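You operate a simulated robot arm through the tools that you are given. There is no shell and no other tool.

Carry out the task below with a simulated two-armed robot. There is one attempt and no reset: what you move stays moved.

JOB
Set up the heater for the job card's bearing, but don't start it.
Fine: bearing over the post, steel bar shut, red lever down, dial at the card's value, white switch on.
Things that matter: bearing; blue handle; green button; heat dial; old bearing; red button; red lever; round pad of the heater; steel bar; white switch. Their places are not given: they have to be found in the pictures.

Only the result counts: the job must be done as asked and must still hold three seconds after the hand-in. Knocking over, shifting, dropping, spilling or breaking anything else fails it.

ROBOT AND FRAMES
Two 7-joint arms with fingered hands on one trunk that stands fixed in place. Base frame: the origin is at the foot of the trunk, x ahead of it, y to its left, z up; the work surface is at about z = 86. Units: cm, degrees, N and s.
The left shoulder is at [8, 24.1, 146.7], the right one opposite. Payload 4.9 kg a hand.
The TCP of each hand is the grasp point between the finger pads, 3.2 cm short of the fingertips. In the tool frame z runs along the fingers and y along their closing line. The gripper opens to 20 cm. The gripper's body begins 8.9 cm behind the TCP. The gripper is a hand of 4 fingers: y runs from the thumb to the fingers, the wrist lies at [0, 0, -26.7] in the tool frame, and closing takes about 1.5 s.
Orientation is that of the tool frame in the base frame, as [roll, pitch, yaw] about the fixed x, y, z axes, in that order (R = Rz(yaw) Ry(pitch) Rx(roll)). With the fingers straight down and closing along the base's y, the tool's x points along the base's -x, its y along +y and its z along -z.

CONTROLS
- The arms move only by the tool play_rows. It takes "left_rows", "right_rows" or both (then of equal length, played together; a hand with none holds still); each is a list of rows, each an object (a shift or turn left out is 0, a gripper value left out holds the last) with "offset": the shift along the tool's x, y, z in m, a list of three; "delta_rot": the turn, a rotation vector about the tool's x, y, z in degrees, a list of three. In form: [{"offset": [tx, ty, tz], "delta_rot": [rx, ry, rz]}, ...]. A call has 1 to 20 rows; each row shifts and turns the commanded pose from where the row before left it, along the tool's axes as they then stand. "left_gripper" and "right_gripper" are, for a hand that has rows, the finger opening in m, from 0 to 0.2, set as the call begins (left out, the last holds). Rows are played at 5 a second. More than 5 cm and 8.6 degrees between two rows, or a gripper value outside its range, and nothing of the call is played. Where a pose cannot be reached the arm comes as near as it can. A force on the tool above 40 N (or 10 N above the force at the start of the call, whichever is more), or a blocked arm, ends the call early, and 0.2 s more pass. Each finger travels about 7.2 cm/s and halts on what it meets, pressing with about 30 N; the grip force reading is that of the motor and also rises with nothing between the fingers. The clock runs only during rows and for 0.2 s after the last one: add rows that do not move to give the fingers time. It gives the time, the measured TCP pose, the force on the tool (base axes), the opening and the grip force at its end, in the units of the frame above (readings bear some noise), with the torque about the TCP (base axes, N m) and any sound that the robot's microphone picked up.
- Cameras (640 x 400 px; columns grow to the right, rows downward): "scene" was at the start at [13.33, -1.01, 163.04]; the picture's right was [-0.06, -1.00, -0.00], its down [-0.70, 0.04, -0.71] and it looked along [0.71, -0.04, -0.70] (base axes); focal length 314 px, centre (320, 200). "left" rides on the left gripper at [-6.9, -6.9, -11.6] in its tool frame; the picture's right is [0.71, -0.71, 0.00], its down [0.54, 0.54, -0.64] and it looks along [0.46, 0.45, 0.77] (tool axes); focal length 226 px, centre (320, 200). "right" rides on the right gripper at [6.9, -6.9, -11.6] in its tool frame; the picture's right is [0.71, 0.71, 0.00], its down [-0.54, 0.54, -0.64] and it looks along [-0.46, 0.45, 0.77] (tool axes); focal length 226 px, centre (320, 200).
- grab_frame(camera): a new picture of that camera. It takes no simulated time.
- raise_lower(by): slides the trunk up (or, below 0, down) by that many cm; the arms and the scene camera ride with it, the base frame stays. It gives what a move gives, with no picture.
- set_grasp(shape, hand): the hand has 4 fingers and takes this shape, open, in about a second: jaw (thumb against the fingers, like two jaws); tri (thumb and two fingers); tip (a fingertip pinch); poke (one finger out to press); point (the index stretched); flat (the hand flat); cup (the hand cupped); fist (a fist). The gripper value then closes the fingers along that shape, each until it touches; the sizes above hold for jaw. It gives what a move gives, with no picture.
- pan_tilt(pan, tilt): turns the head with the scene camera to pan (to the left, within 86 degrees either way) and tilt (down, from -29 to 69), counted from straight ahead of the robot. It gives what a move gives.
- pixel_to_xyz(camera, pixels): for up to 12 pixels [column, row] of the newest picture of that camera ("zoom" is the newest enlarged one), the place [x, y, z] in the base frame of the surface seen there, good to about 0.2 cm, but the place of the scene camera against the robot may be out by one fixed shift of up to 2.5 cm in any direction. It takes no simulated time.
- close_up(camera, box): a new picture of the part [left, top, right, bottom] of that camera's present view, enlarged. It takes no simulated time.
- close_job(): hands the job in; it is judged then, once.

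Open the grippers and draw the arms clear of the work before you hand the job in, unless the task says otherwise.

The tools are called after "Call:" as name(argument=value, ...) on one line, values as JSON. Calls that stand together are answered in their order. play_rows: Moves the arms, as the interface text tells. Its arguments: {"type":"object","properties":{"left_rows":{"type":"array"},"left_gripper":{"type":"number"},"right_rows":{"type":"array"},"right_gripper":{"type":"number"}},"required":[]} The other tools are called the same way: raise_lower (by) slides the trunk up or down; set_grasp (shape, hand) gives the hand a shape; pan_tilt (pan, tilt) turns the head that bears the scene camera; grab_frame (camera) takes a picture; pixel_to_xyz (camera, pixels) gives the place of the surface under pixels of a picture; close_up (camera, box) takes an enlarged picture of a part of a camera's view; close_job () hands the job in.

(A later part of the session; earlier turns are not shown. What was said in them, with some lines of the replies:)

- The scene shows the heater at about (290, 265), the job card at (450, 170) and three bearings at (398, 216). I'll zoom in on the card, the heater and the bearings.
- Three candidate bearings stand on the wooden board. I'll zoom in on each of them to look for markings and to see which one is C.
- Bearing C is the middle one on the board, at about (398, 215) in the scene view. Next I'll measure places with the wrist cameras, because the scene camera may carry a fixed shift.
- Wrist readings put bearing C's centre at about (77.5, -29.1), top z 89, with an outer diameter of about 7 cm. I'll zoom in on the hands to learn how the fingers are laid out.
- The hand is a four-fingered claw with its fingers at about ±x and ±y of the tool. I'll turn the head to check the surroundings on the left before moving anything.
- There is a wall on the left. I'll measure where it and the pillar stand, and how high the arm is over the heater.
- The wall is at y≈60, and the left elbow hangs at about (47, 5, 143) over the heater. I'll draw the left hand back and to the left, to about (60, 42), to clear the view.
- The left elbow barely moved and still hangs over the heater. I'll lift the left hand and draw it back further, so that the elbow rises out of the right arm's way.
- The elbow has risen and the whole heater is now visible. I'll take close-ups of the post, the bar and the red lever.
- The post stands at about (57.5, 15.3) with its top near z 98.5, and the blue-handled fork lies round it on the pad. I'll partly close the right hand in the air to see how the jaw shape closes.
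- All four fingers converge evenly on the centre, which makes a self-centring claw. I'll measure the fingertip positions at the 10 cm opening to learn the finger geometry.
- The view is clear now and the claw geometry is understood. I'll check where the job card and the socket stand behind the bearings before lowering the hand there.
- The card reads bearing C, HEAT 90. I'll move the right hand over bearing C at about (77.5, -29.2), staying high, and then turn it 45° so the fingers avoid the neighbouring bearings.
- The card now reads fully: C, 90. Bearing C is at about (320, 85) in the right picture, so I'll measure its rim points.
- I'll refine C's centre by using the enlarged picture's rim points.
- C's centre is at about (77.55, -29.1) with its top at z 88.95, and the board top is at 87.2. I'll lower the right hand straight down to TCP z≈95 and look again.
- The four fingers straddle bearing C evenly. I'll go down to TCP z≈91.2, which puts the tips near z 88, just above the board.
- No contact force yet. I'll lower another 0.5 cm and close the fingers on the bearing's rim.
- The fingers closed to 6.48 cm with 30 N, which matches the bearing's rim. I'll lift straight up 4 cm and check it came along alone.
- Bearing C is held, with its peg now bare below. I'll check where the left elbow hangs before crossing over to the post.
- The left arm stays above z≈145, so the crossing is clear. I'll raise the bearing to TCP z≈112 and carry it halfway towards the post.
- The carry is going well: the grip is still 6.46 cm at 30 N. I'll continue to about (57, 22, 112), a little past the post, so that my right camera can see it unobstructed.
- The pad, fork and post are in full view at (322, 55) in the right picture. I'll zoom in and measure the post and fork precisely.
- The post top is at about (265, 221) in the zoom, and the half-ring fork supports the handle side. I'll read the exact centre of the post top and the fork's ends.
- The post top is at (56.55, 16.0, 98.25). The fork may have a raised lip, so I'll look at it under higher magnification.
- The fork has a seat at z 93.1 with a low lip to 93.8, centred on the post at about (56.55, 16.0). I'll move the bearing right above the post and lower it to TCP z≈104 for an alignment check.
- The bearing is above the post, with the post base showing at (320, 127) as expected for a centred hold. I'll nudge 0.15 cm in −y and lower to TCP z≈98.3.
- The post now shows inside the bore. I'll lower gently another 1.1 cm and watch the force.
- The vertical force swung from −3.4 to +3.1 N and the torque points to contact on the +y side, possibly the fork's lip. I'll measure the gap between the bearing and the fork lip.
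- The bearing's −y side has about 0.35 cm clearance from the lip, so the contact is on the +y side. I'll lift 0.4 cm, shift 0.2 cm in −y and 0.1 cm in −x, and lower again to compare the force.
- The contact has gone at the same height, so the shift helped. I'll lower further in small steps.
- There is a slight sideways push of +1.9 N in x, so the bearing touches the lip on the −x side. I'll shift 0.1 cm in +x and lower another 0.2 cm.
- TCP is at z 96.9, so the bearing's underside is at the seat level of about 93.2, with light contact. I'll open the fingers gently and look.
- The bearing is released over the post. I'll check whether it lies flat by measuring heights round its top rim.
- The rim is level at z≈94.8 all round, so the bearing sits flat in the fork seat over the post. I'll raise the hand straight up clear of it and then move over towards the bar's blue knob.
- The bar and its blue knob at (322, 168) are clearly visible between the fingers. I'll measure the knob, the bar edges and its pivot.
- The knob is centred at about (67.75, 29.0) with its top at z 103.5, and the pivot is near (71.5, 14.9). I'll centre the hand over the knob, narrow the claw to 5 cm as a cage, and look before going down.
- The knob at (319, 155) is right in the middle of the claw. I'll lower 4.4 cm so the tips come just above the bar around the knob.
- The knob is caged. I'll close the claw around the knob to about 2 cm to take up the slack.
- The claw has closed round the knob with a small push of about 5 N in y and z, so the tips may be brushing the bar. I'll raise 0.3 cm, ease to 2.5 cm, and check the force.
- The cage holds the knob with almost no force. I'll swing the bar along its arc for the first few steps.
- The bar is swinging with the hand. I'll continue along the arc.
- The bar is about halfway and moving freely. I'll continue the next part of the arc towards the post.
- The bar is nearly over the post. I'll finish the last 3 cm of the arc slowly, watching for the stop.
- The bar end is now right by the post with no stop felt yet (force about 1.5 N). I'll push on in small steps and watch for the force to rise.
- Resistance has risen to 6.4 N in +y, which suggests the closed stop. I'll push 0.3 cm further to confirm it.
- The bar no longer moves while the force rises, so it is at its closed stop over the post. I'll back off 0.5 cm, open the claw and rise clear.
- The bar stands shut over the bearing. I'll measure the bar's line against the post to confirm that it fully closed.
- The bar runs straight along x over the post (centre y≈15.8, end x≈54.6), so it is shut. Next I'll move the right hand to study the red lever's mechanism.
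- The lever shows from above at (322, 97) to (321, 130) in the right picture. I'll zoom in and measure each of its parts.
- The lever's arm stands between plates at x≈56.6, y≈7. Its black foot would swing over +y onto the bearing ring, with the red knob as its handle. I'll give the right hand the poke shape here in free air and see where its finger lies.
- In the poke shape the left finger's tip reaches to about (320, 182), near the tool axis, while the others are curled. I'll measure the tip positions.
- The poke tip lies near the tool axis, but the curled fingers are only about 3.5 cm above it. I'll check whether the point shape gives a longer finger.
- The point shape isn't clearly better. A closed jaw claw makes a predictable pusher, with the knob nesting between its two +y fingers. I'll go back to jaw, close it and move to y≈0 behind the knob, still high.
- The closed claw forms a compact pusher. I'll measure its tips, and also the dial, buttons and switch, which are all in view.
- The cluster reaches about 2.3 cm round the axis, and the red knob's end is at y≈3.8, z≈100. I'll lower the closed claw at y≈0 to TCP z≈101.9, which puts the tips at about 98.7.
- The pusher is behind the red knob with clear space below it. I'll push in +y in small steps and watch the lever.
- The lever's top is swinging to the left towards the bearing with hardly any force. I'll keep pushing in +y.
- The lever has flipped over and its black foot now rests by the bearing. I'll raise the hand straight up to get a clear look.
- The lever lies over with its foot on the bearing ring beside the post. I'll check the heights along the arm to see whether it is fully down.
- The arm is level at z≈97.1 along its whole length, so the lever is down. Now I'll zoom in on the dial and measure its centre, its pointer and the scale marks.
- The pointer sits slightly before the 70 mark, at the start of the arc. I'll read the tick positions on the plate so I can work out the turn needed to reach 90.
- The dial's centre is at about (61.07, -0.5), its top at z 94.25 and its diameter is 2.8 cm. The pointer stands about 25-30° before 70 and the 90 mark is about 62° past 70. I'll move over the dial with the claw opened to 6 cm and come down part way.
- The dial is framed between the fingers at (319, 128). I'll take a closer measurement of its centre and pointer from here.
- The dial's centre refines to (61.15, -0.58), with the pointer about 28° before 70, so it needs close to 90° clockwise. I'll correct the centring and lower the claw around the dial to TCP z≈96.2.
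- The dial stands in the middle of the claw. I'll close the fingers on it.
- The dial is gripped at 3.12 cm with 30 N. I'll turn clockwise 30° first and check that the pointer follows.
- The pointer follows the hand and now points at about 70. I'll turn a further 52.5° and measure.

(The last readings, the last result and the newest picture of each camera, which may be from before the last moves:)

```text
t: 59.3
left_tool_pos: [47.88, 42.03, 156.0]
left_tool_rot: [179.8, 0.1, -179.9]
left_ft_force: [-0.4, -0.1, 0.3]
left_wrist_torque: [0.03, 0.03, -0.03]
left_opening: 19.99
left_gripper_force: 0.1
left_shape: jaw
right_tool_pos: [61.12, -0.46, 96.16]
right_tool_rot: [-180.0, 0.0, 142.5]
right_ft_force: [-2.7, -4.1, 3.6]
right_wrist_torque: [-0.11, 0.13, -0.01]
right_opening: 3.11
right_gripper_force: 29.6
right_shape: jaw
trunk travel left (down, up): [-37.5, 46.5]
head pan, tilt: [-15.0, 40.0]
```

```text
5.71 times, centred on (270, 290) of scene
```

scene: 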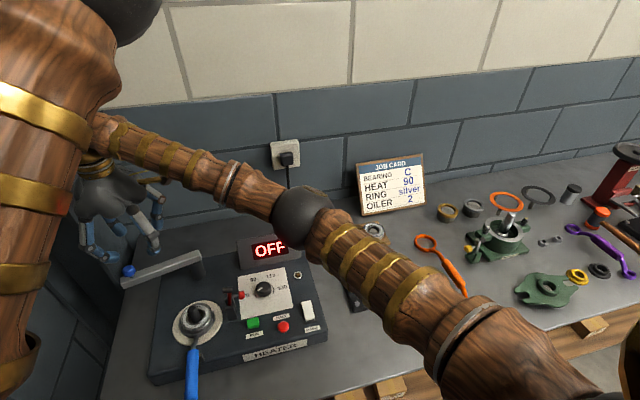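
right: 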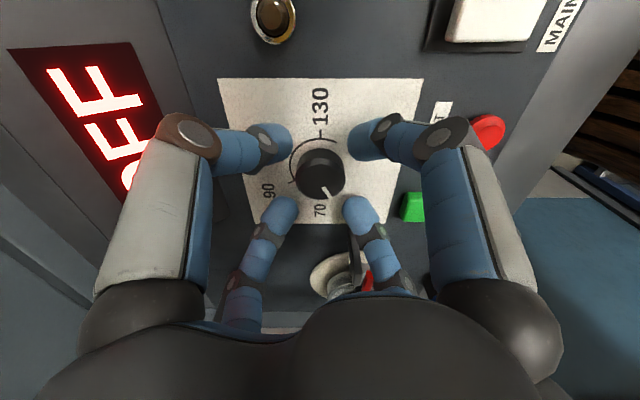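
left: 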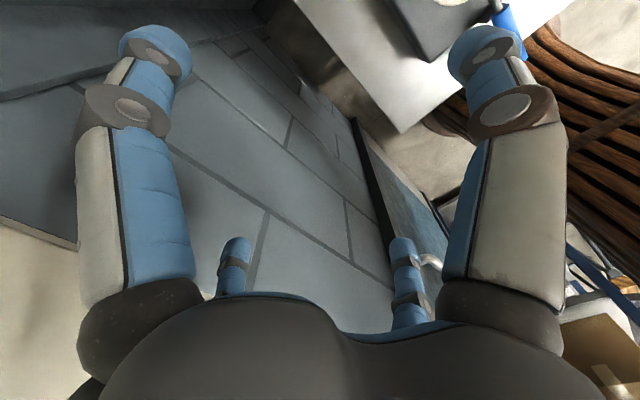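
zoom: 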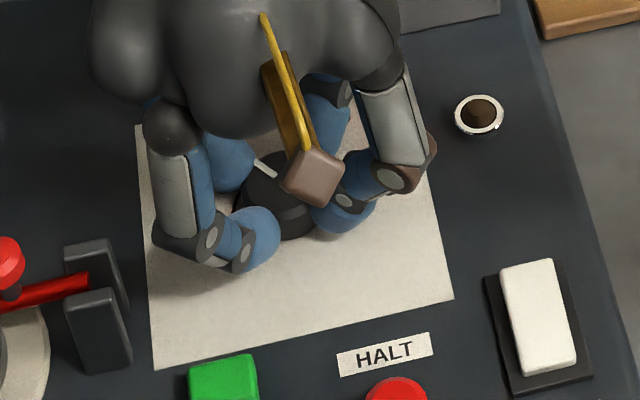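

The pointer kept its place relative to the fingers, so there is no slip; it is now about 53-55° past 70. I'll add 6°, release, and rise a little to read it.

Call:
play_rows(right_rows=[{"delta_rot": [0, 0, 6]}, {"offset": [0, 0, 0]}, {"offset": [0, 0, 0]}])

Call:
play_rows(right_rows=[{"offset": [0, 0, 0]}, {"offset": [0, 0, 0]}, {"offset": [0, 0, 0]}, {"offset": [0, 0, 0]}, {"offset": [0, 0, -0.02]}, {"offset": [0, 0, -0.03]}, {"offset": [0, 0, -0.04]}, {"offset": [0, 0, -0.04]}, {"offset": [0, 0, 0]}], right_gripper=0.07)

Call:
grab_frame(camera="right")

Call:
close_up(camera="scene", box=[230, 255, 310, 325])

```text
t: 60.1
left_tool_pos: [47.87, 42.06, 156.02]
left_tool_rot: [179.6, 0.1, 180.0]
left_ft_force: [0.2, -0.3, 0.5]
left_wrist_torque: [0.0, 0.0, 0.0]
left_opening: 19.99
left_gripper_force: 0.1
left_shape: jaw
right_tool_pos: [61.03, -0.48, 96.17]
right_tool_rot: [-180.0, 0.0, 136.6]
right_ft_force: [-1.5, -5.7, 6.5]
right_wrist_torque: [-0.18, 0.09, 0.0]
right_opening: 3.1
right_gripper_force: 30.4
right_shape: jaw
trunk travel left (down, up): [-37.5, 46.5]
head pan, tilt: [-15.0, 40.0]
```

```text
t: 62.1
left_tool_pos: [47.94, 42.03, 156.01]
left_tool_rot: [179.8, 0.0, -180.0]
left_ft_force: [0.2, -0.1, 0.0]
left_wrist_torque: [0.0, 0.02, 0.03]
left_opening: 19.99
left_gripper_force: 0.1
left_shape: jaw
right_tool_pos: [61.14, -0.34, 109.05]
right_tool_rot: [-179.9, 0.0, 136.5]
right_ft_force: [-0.3, 0.1, 0.0]
right_wrist_torque: [0.0, -0.01, 0.0]
right_opening: 7.01
right_gripper_force: 0.1
right_shape: jaw
trunk travel left (down, up): [-37.5, 46.5]
head pan, tilt: [-15.0, 40.0]
```

```text
taken
```

right: 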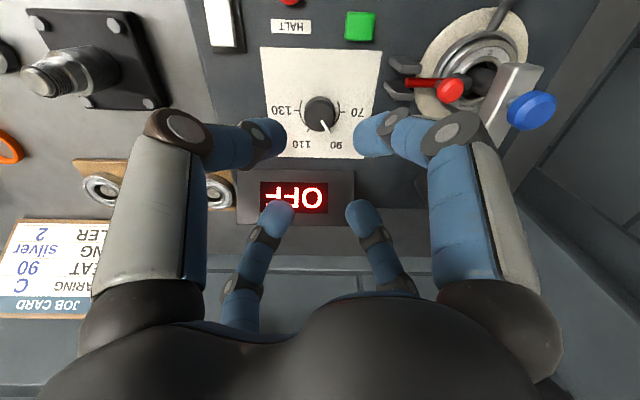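

```text
5.71 times, centred on (270, 290) of scene
```

zoom: 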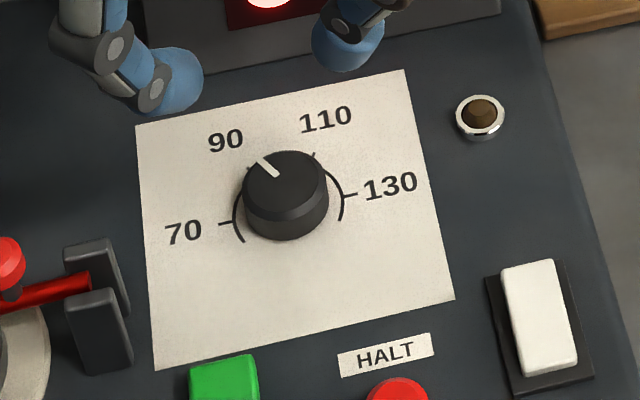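

The pointer is now close to the 90 mark. I'll zoom in with the right camera to judge the remaining error.

Call:
close_up(camera="right", box=[280, 80, 360, 155])

Call:
pixel_to_xyz(camera="zoom", pixels=[[395, 320], [320, 235], [360, 300], [330, 240], [455, 185], [165, 190], [230, 335], [250, 180], [390, 180], [318, 110]])

```text
5.33 times, centred on (320, 118) of right
```

zoom: 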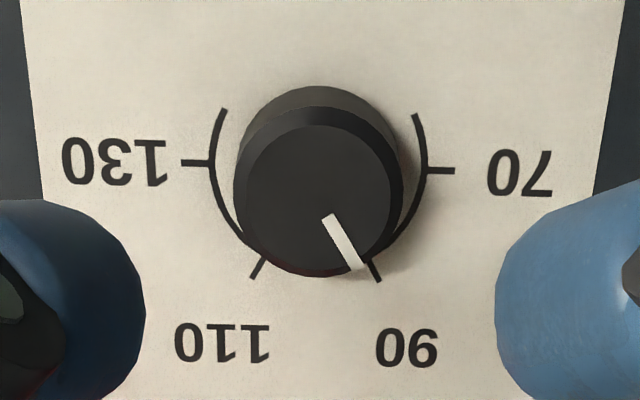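

```text
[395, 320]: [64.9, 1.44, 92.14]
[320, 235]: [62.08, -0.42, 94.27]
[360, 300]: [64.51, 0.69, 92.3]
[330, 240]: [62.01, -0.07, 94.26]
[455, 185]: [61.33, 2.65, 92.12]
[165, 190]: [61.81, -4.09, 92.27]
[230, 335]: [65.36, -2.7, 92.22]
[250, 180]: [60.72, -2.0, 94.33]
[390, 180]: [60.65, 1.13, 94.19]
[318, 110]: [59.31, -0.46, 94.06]
```

Against the 70–130 line the pointer sits at about 58-60°, which is within half a degree C of 90. Next I'll study the white rocker switch: its tilt and extent.

Call:
close_up(camera="scene", box=[285, 290, 335, 330])

Call:
pixel_to_xyz(camera="zoom", pixels=[[250, 120], [280, 120], [290, 160], [300, 200], [310, 240], [320, 280], [240, 160], [255, 200], [265, 240], [275, 280], [230, 150], [340, 300]])

Call:
close_up(camera="right", box=[190, 0, 310, 60])

```text
10.00 times, centred on (310, 310) of scene
```

zoom: 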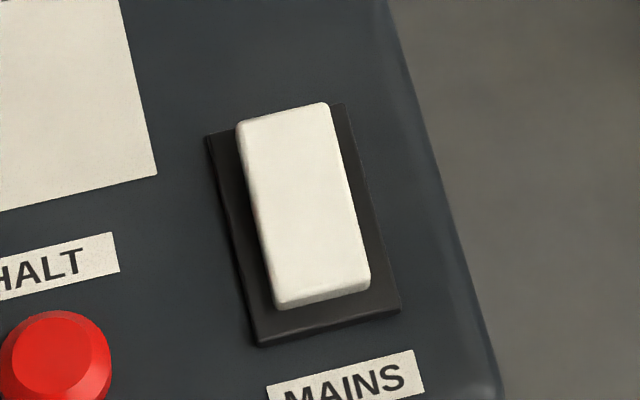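

```text
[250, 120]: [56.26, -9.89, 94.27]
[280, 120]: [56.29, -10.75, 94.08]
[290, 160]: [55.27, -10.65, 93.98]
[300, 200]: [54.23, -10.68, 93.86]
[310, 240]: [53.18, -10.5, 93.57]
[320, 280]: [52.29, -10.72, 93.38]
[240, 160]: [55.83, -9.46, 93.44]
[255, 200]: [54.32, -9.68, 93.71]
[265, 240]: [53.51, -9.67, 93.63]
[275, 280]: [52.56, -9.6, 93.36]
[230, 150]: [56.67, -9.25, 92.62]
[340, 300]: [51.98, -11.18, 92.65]
```

```text
5.33 times, centred on (250, 30) of right
```

zoom: 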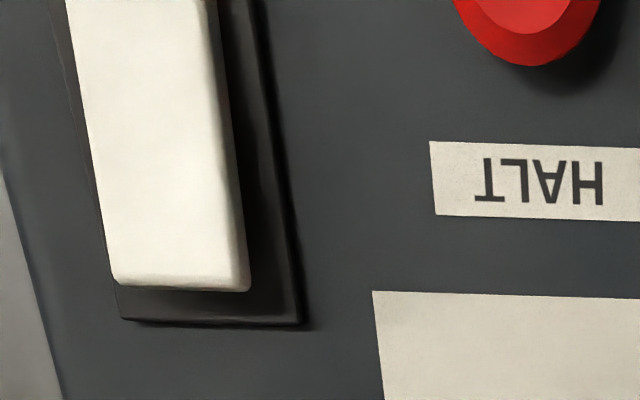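

The far (+x) end of the rocker stands at z 94.2 and the near end at 93.4, so the raised far end must be pressed. I'll move the right hand over the switch, with the fingers still open, to measure it with the wrist camera.

Call:
play_rows(right_rows=[{"offset": [-0.0049, -0.0383, 0]}, {"offset": [-0.0049, -0.0383, 0]}, {"offset": [-0.0049, -0.0383, 0]}, {"offset": [0, 0, 0]}])

Call:
grab_frame(camera="right")

Call:
close_up(camera="right", box=[270, 70, 370, 160])

```text
t: 63.1
left_tool_pos: [48.06, 42.11, 156.01]
left_tool_rot: [179.8, 0.0, -179.9]
left_ft_force: [0.2, 0.3, -0.1]
left_wrist_torque: [0.02, 0.03, 0.01]
left_opening: 19.97
left_gripper_force: 0.0
left_shape: jaw
right_tool_pos: [54.42, -9.76, 109.12]
right_tool_rot: [-179.9, 0.0, 136.6]
right_ft_force: [-0.5, -0.4, 0.5]
right_wrist_torque: [-0.05, 0.01, 0.02]
right_opening: 7.02
right_gripper_force: 0.0
right_shape: jaw
trunk travel left (down, up): [-37.5, 46.5]
head pan, tilt: [-15.0, 40.0]
```

```text
taken
```

right: 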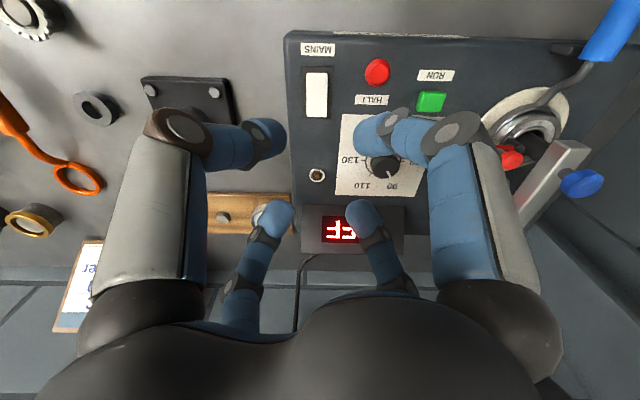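

```text
4.44 times, centred on (320, 115) of right
```

zoom: 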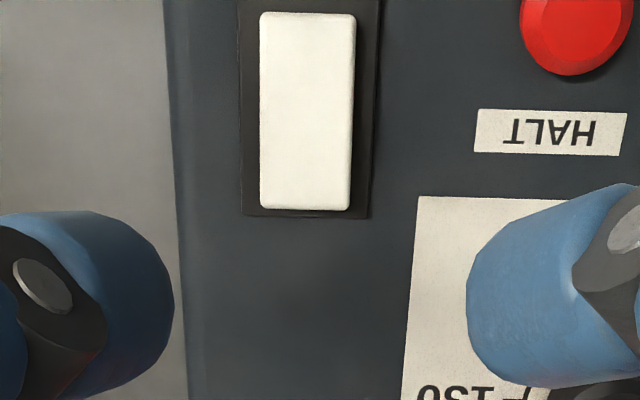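

The rocker is fully visible at (318, 97) in the right picture. I'll read its end and edge positions.

Call:
pixel_to_xyz(camera="zoom", pixels=[[306, 22], [306, 60], [306, 110], [306, 160], [306, 190], [306, 202], [268, 160], [345, 160], [250, 160], [365, 160], [306, 213], [555, 30]])

```text
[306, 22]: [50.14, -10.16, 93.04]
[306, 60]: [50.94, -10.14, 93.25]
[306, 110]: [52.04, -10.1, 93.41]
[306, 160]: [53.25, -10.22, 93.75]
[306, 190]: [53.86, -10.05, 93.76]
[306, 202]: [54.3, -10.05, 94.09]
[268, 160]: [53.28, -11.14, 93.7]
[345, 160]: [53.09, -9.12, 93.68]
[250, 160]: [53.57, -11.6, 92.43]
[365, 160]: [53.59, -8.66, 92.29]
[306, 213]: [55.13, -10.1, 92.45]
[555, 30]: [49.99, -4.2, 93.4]
```

The rocker spans x 50.0–54.35, centred at y≈-10.1. I'll close the claw into a pusher, line it up over the raised far end and come down to just above it.

Call:
play_rows(right_rows=[{"offset": [-0.0036, -0.0012, 0]}, {"offset": [0, 0, 0]}, {"offset": [0, 0, 0]}, {"offset": [0, 0, 0]}, {"offset": [0, 0, 0]}, {"offset": [0, 0, 0.03]}, {"offset": [0, 0, 0.04]}, {"offset": [0, 0, 0.03]}, {"offset": [0, 0, 0]}], right_gripper=0.0)

Call:
grab_frame(camera="right")

Call:
close_up(camera="scene", box=[250, 250, 360, 340])

```text
t: 65.1
left_tool_pos: [47.97, 42.06, 155.93]
left_tool_rot: [179.8, 0.0, 180.0]
left_ft_force: [-0.3, 0.0, -0.6]
left_wrist_torque: [-0.01, 0.0, 0.0]
left_opening: 19.99
left_gripper_force: 0.0
left_shape: jaw
right_tool_pos: [54.49, -10.07, 99.31]
right_tool_rot: [-179.9, 0.0, 136.6]
right_ft_force: [-0.2, 0.3, 0.1]
right_wrist_torque: [0.0, 0.0, 0.02]
right_opening: 0.0
right_gripper_force: 30.4
right_shape: jaw
trunk travel left (down, up): [-37.5, 46.5]
head pan, tilt: [-15.0, 40.0]
```

```text
taken
```

right: 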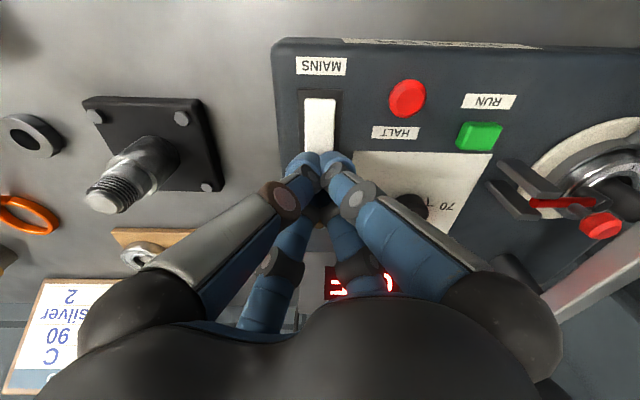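

```text
4.44 times, centred on (305, 295) of scene
```

zoom: 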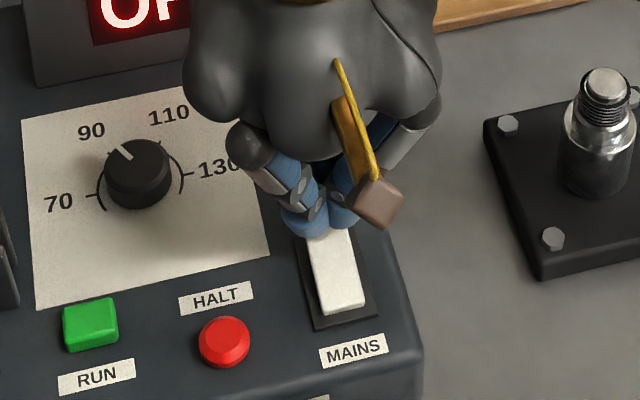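

The closed tips hang right over the rocker's far end. I'll go down gently in small steps and watch the force.

Call:
play_rows(right_rows=[{"offset": [0, 0, 0.01]}, {"offset": [0, 0, 0.008]}, {"offset": [0, 0, 0.003]}, {"offset": [0, 0, 0]}])

Call:
play_rows(right_rows=[{"offset": [0, 0, 0.003]}, {"offset": [0, 0, 0.002]}, {"offset": [0, 0, 0]}])

Call:
close_up(camera="scene", box=[230, 230, 360, 340])

```text
t: 66.1
left_tool_pos: [48.01, 42.09, 156.06]
left_tool_rot: [179.8, 0.0, -179.9]
left_ft_force: [1.1, 0.2, -0.9]
left_wrist_torque: [0.01, 0.01, 0.0]
left_opening: 19.98
left_gripper_force: 0.1
left_shape: jaw
right_tool_pos: [54.46, -10.08, 97.05]
right_tool_rot: [-179.9, 0.0, 136.5]
right_ft_force: [-0.4, -1.0, -0.7]
right_wrist_torque: [-0.02, 0.02, 0.0]
right_opening: 0.0
right_gripper_force: 30.4
right_shape: jaw
trunk travel left (down, up): [-37.5, 46.5]
head pan, tilt: [-15.0, 40.0]
```

```text
t: 66.9
left_tool_pos: [47.81, 42.16, 156.01]
left_tool_rot: [179.9, 0.2, 179.9]
left_ft_force: [0.0, 0.2, -0.5]
left_wrist_torque: [-0.02, 0.01, -0.01]
left_opening: 20.0
left_gripper_force: 0.1
left_shape: jaw
right_tool_pos: [54.5, -10.21, 96.93]
right_tool_rot: [179.6, 0.3, 136.4]
right_ft_force: [-1.1, 2.5, 26.5]
right_wrist_torque: [0.32, 0.39, -0.04]
right_opening: 0.0
right_gripper_force: 30.3
right_shape: jaw
trunk travel left (down, up): [-37.5, 46.5]
head pan, tilt: [-15.0, 40.0]
stopped in row 3 (right hand): the force on the tool passed its limit at 43 N (the readings are from after the stop); the commanded pose is now the measured one
```

```text
3.64 times, centred on (295, 285) of scene
```

zoom: 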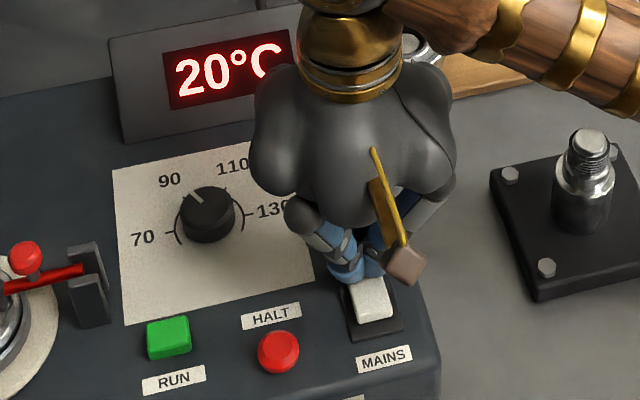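

The display lit up with 20°C, so the switch is on. I'll lift the hand straight up off the switch.

Call:
play_rows(right_rows=[{"offset": [0, 0, -0.01]}, {"offset": [0, 0, -0.03]}, {"offset": [0, 0, -0.045]}, {"offset": [0, 0, -0.045]}, {"offset": [0, 0, -0.045]}, {"offset": [0, 0, 0]}])

Call:
grab_frame(camera="scene")

Call:
grab_frame(camera="right")

```text
t: 68.3
left_tool_pos: [47.92, 42.06, 156.14]
left_tool_rot: [179.8, -0.1, 179.9]
left_ft_force: [0.2, 0.0, 0.3]
left_wrist_torque: [-0.01, 0.01, -0.03]
left_opening: 19.99
left_gripper_force: 0.0
left_shape: jaw
right_tool_pos: [54.62, -10.29, 114.2]
right_tool_rot: [179.8, 0.1, 136.5]
right_ft_force: [-0.3, 0.0, 0.1]
right_wrist_torque: [0.02, 0.03, 0.01]
right_opening: 0.0
right_gripper_force: 30.0
right_shape: jaw
trunk travel left (down, up): [-37.5, 46.5]
head pan, tilt: [-15.0, 40.0]
```

```text
taken
```

scene: 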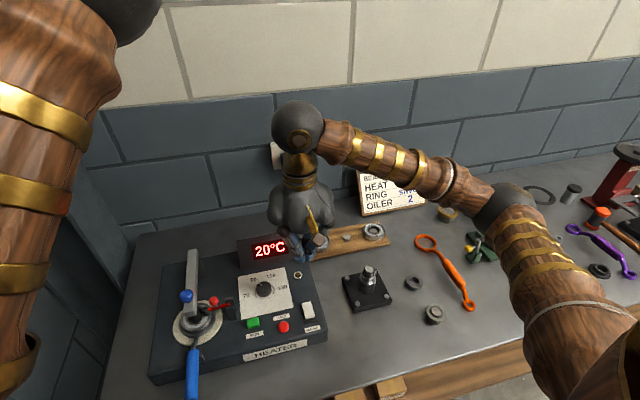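

```text
taken
```

right: 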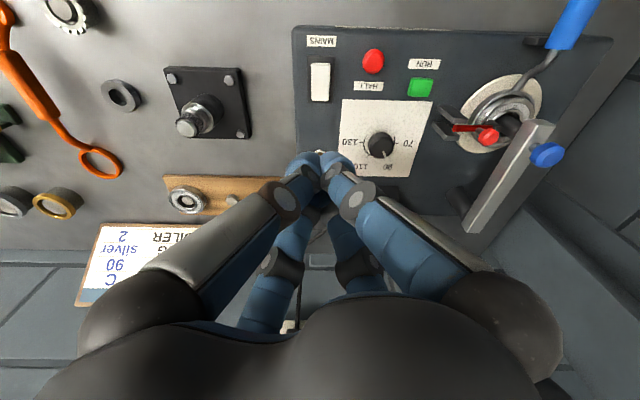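

Everything stands as wanted so far. I'll check the dial's pointer against the 90 mark again from both cameras.

Call:
close_up(camera="right", box=[345, 110, 425, 180])

Call:
close_up(camera="scene", box=[235, 260, 325, 340])

```text
5.71 times, centred on (385, 145) of right
```

zoom: 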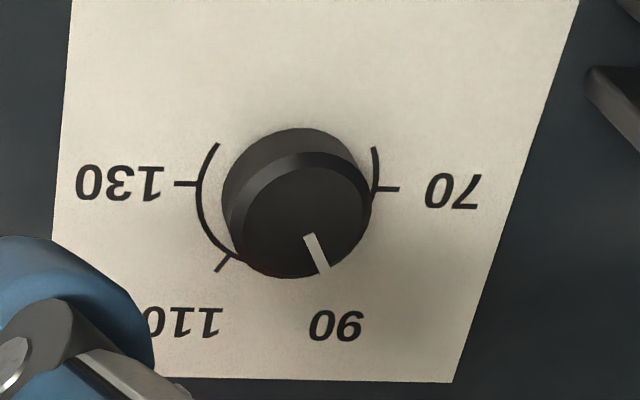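

```text
5.00 times, centred on (280, 300) of scene
```

zoom: 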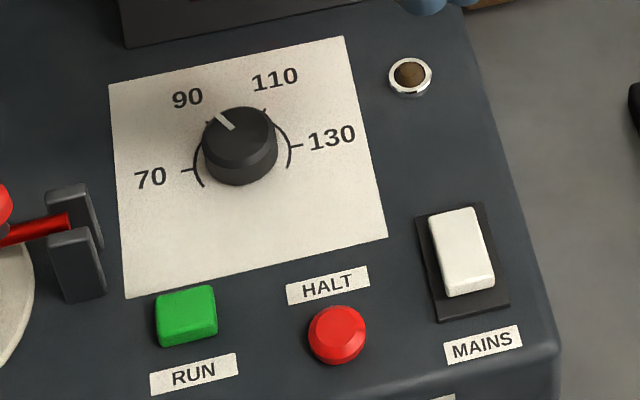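

I want a view from straight above to judge the dial exactly. I'll move the hand so that the wrist camera comes nearly directly over the dial.

Call:
play_rows(right_rows=[{"offset": [-0.0087, 0.043, 0]}, {"offset": [-0.0087, 0.043, 0]}, {"offset": [-0.0087, 0.043, 0]}, {"offset": [-0.0087, 0.043, 0]}, {"offset": [0, 0, 0]}, {"offset": [0, 0, 0]}])

Call:
grab_frame(camera="right")

Call:
close_up(camera="right", box=[280, 0, 360, 70])

```text
t: 69.7
left_tool_pos: [47.93, 41.97, 156.05]
left_tool_rot: [179.6, 0.1, -180.0]
left_ft_force: [0.2, 0.7, 0.1]
left_wrist_torque: [0.03, -0.03, 0.02]
left_opening: 19.96
left_gripper_force: 0.0
left_shape: jaw
right_tool_pos: [69.04, -0.07, 114.28]
right_tool_rot: [179.8, 0.1, 136.4]
right_ft_force: [-0.1, -0.3, -0.2]
right_wrist_torque: [0.01, 0.03, -0.02]
right_opening: 0.0
right_gripper_force: 30.1
right_shape: jaw
trunk travel left (down, up): [-37.5, 46.5]
head pan, tilt: [-15.0, 40.0]
```

```text
taken
```

right: 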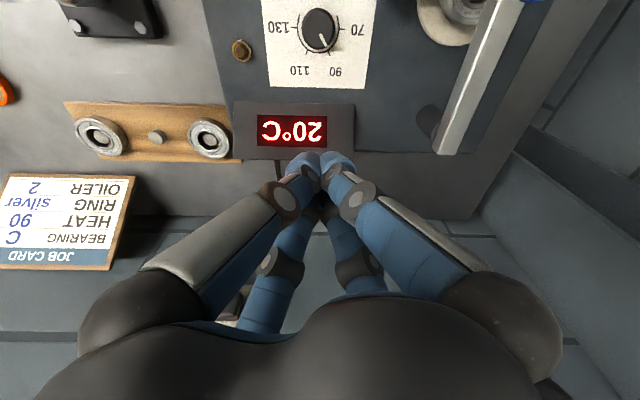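

```text
5.71 times, centred on (320, 35) of right
```

zoom: 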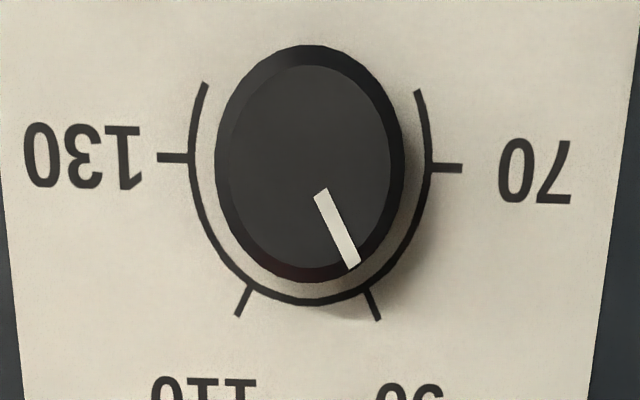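

From straight above the pointer agrees with the 90 mark to within about 1°. Next I'll move the camera over the post to check the bearing, the bar and the lever foot once more.

Call:
play_rows(right_rows=[{"offset": [0.0359, 0.0142, 0]}, {"offset": [0.0359, 0.0142, 0]}, {"offset": [0.0359, 0.0142, 0]}, {"offset": [0.0359, 0.0142, 0]}, {"offset": [0, 0, 0]}])

Call:
grab_frame(camera="right")

Call:
close_up(camera="right", box=[240, 0, 420, 120])

```text
t: 70.9
left_tool_pos: [47.84, 42.1, 156.03]
left_tool_rot: [179.8, -0.1, 180.0]
left_ft_force: [-0.9, 0.8, 0.1]
left_wrist_torque: [0.06, 0.01, -0.01]
left_opening: 19.99
left_gripper_force: 0.1
left_shape: jaw
right_tool_pos: [62.32, 13.84, 114.27]
right_tool_rot: [179.8, 0.2, 136.4]
right_ft_force: [0.4, 0.1, -0.4]
right_wrist_torque: [-0.02, -0.02, 0.0]
right_opening: 0.0
right_gripper_force: 30.0
right_shape: jaw
trunk travel left (down, up): [-37.5, 46.5]
head pan, tilt: [-15.0, 40.0]
```

```text
taken
```

right: 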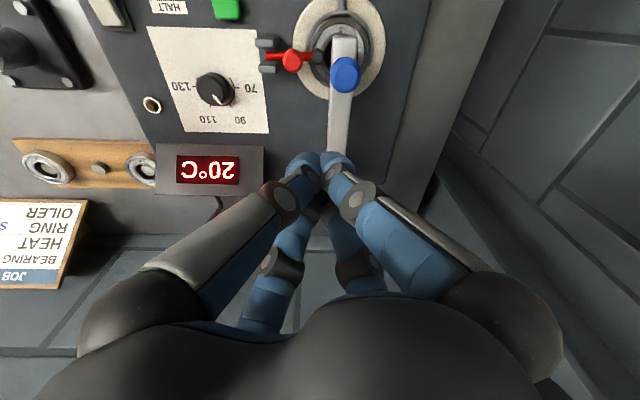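

```text
3.33 times, centred on (330, 60) of right
```

zoom: 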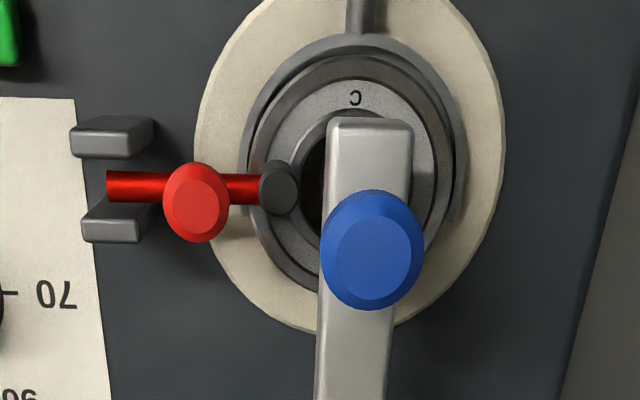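

The bar covers the post, the bearing lies flat beneath it, and the lever's foot rests on the ring. I'll raise the right hand, open the claw and draw the arm back to the right, clear of the work.

Call:
play_rows(right_rows=[{"offset": [0, 0, -0.04]}, {"offset": [0, 0, -0.04]}, {"offset": [0, 0, -0.03]}, {"offset": [-0.0346, -0.0289, 0]}, {"offset": [-0.0346, -0.0289, 0]}, {"offset": [-0.0346, -0.0289, 0]}, {"offset": [-0.0346, -0.0289, 0]}, {"offset": [-0.0346, -0.0289, 0]}, {"offset": [-0.0346, -0.0289, 0]}, {"offset": [-0.0346, -0.0289, 0]}, {"offset": [-0.0346, -0.0289, 0]}, {"offset": [-0.0346, -0.0289, 0]}, {"offset": [-0.0346, -0.0289, 0]}, {"offset": [-0.0346, -0.0289, 0]}, {"offset": [0, 0, 0]}], right_gripper=0.2)

Call:
grab_frame(camera="scene")

Call:
close_up(camera="scene", box=[140, 220, 340, 390])

```text
t: 74.1
left_tool_pos: [48.01, 42.14, 155.83]
left_tool_rot: [179.9, 0.0, -180.0]
left_ft_force: [-0.1, 0.3, 0.4]
left_wrist_torque: [-0.03, -0.01, 0.02]
left_opening: 19.97
left_gripper_force: 0.0
left_shape: jaw
right_tool_pos: [68.2, -35.45, 125.39]
right_tool_rot: [179.9, 0.1, 136.7]
right_ft_force: [1.0, 0.6, 0.7]
right_wrist_torque: [-0.03, 0.0, -0.02]
right_opening: 20.02
right_gripper_force: 0.3
right_shape: jaw
trunk travel left (down, up): [-37.5, 46.5]
head pan, tilt: [-15.0, 40.0]
```

```text
taken
```

scene: 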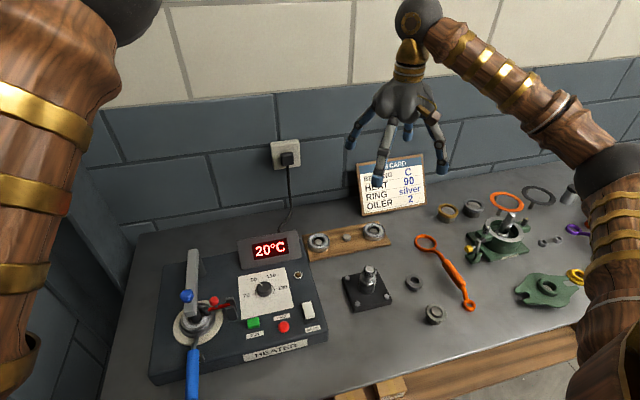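

```text
2.35 times, centred on (240, 305) of scene
```

zoom: 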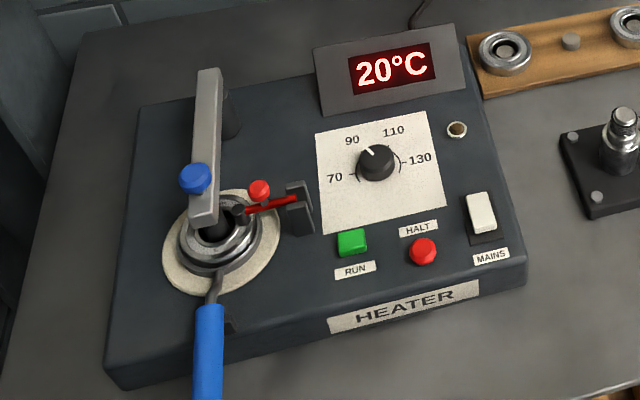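

The final view shows the display at 20°C without heating, the bar shut over bearing C, the red lever down, the dial at 90 and the switch on. Both grippers are open and clear, so I'll hand the job in.

Call:
close_job()

```text
The job is handed in.
```

The heater is set up for bearing C and handed in, and it hasn't been started. I haven't been told how the job was judged.

| Item | State at hand-in |
|---|---|
| Bearing C | Flat over the post, resting on the blue-handled fork that was already on the pad |
| Steel bar | Swung to its stop, covering the post |
| Red lever | Down, arm level, foot on the bearing ring |
| Dial | At 90, within about 1° of the mark |
| White switch | On, display reads 20°C |
| Green and red buttons | Not touched |

Bearings A and B are still on their board. While I was lowering bearing C, it touched the fork's lip lightly. I shifted it about 2 mm and it then seated level.

Both grippers are open and the arms are clear of the heater.
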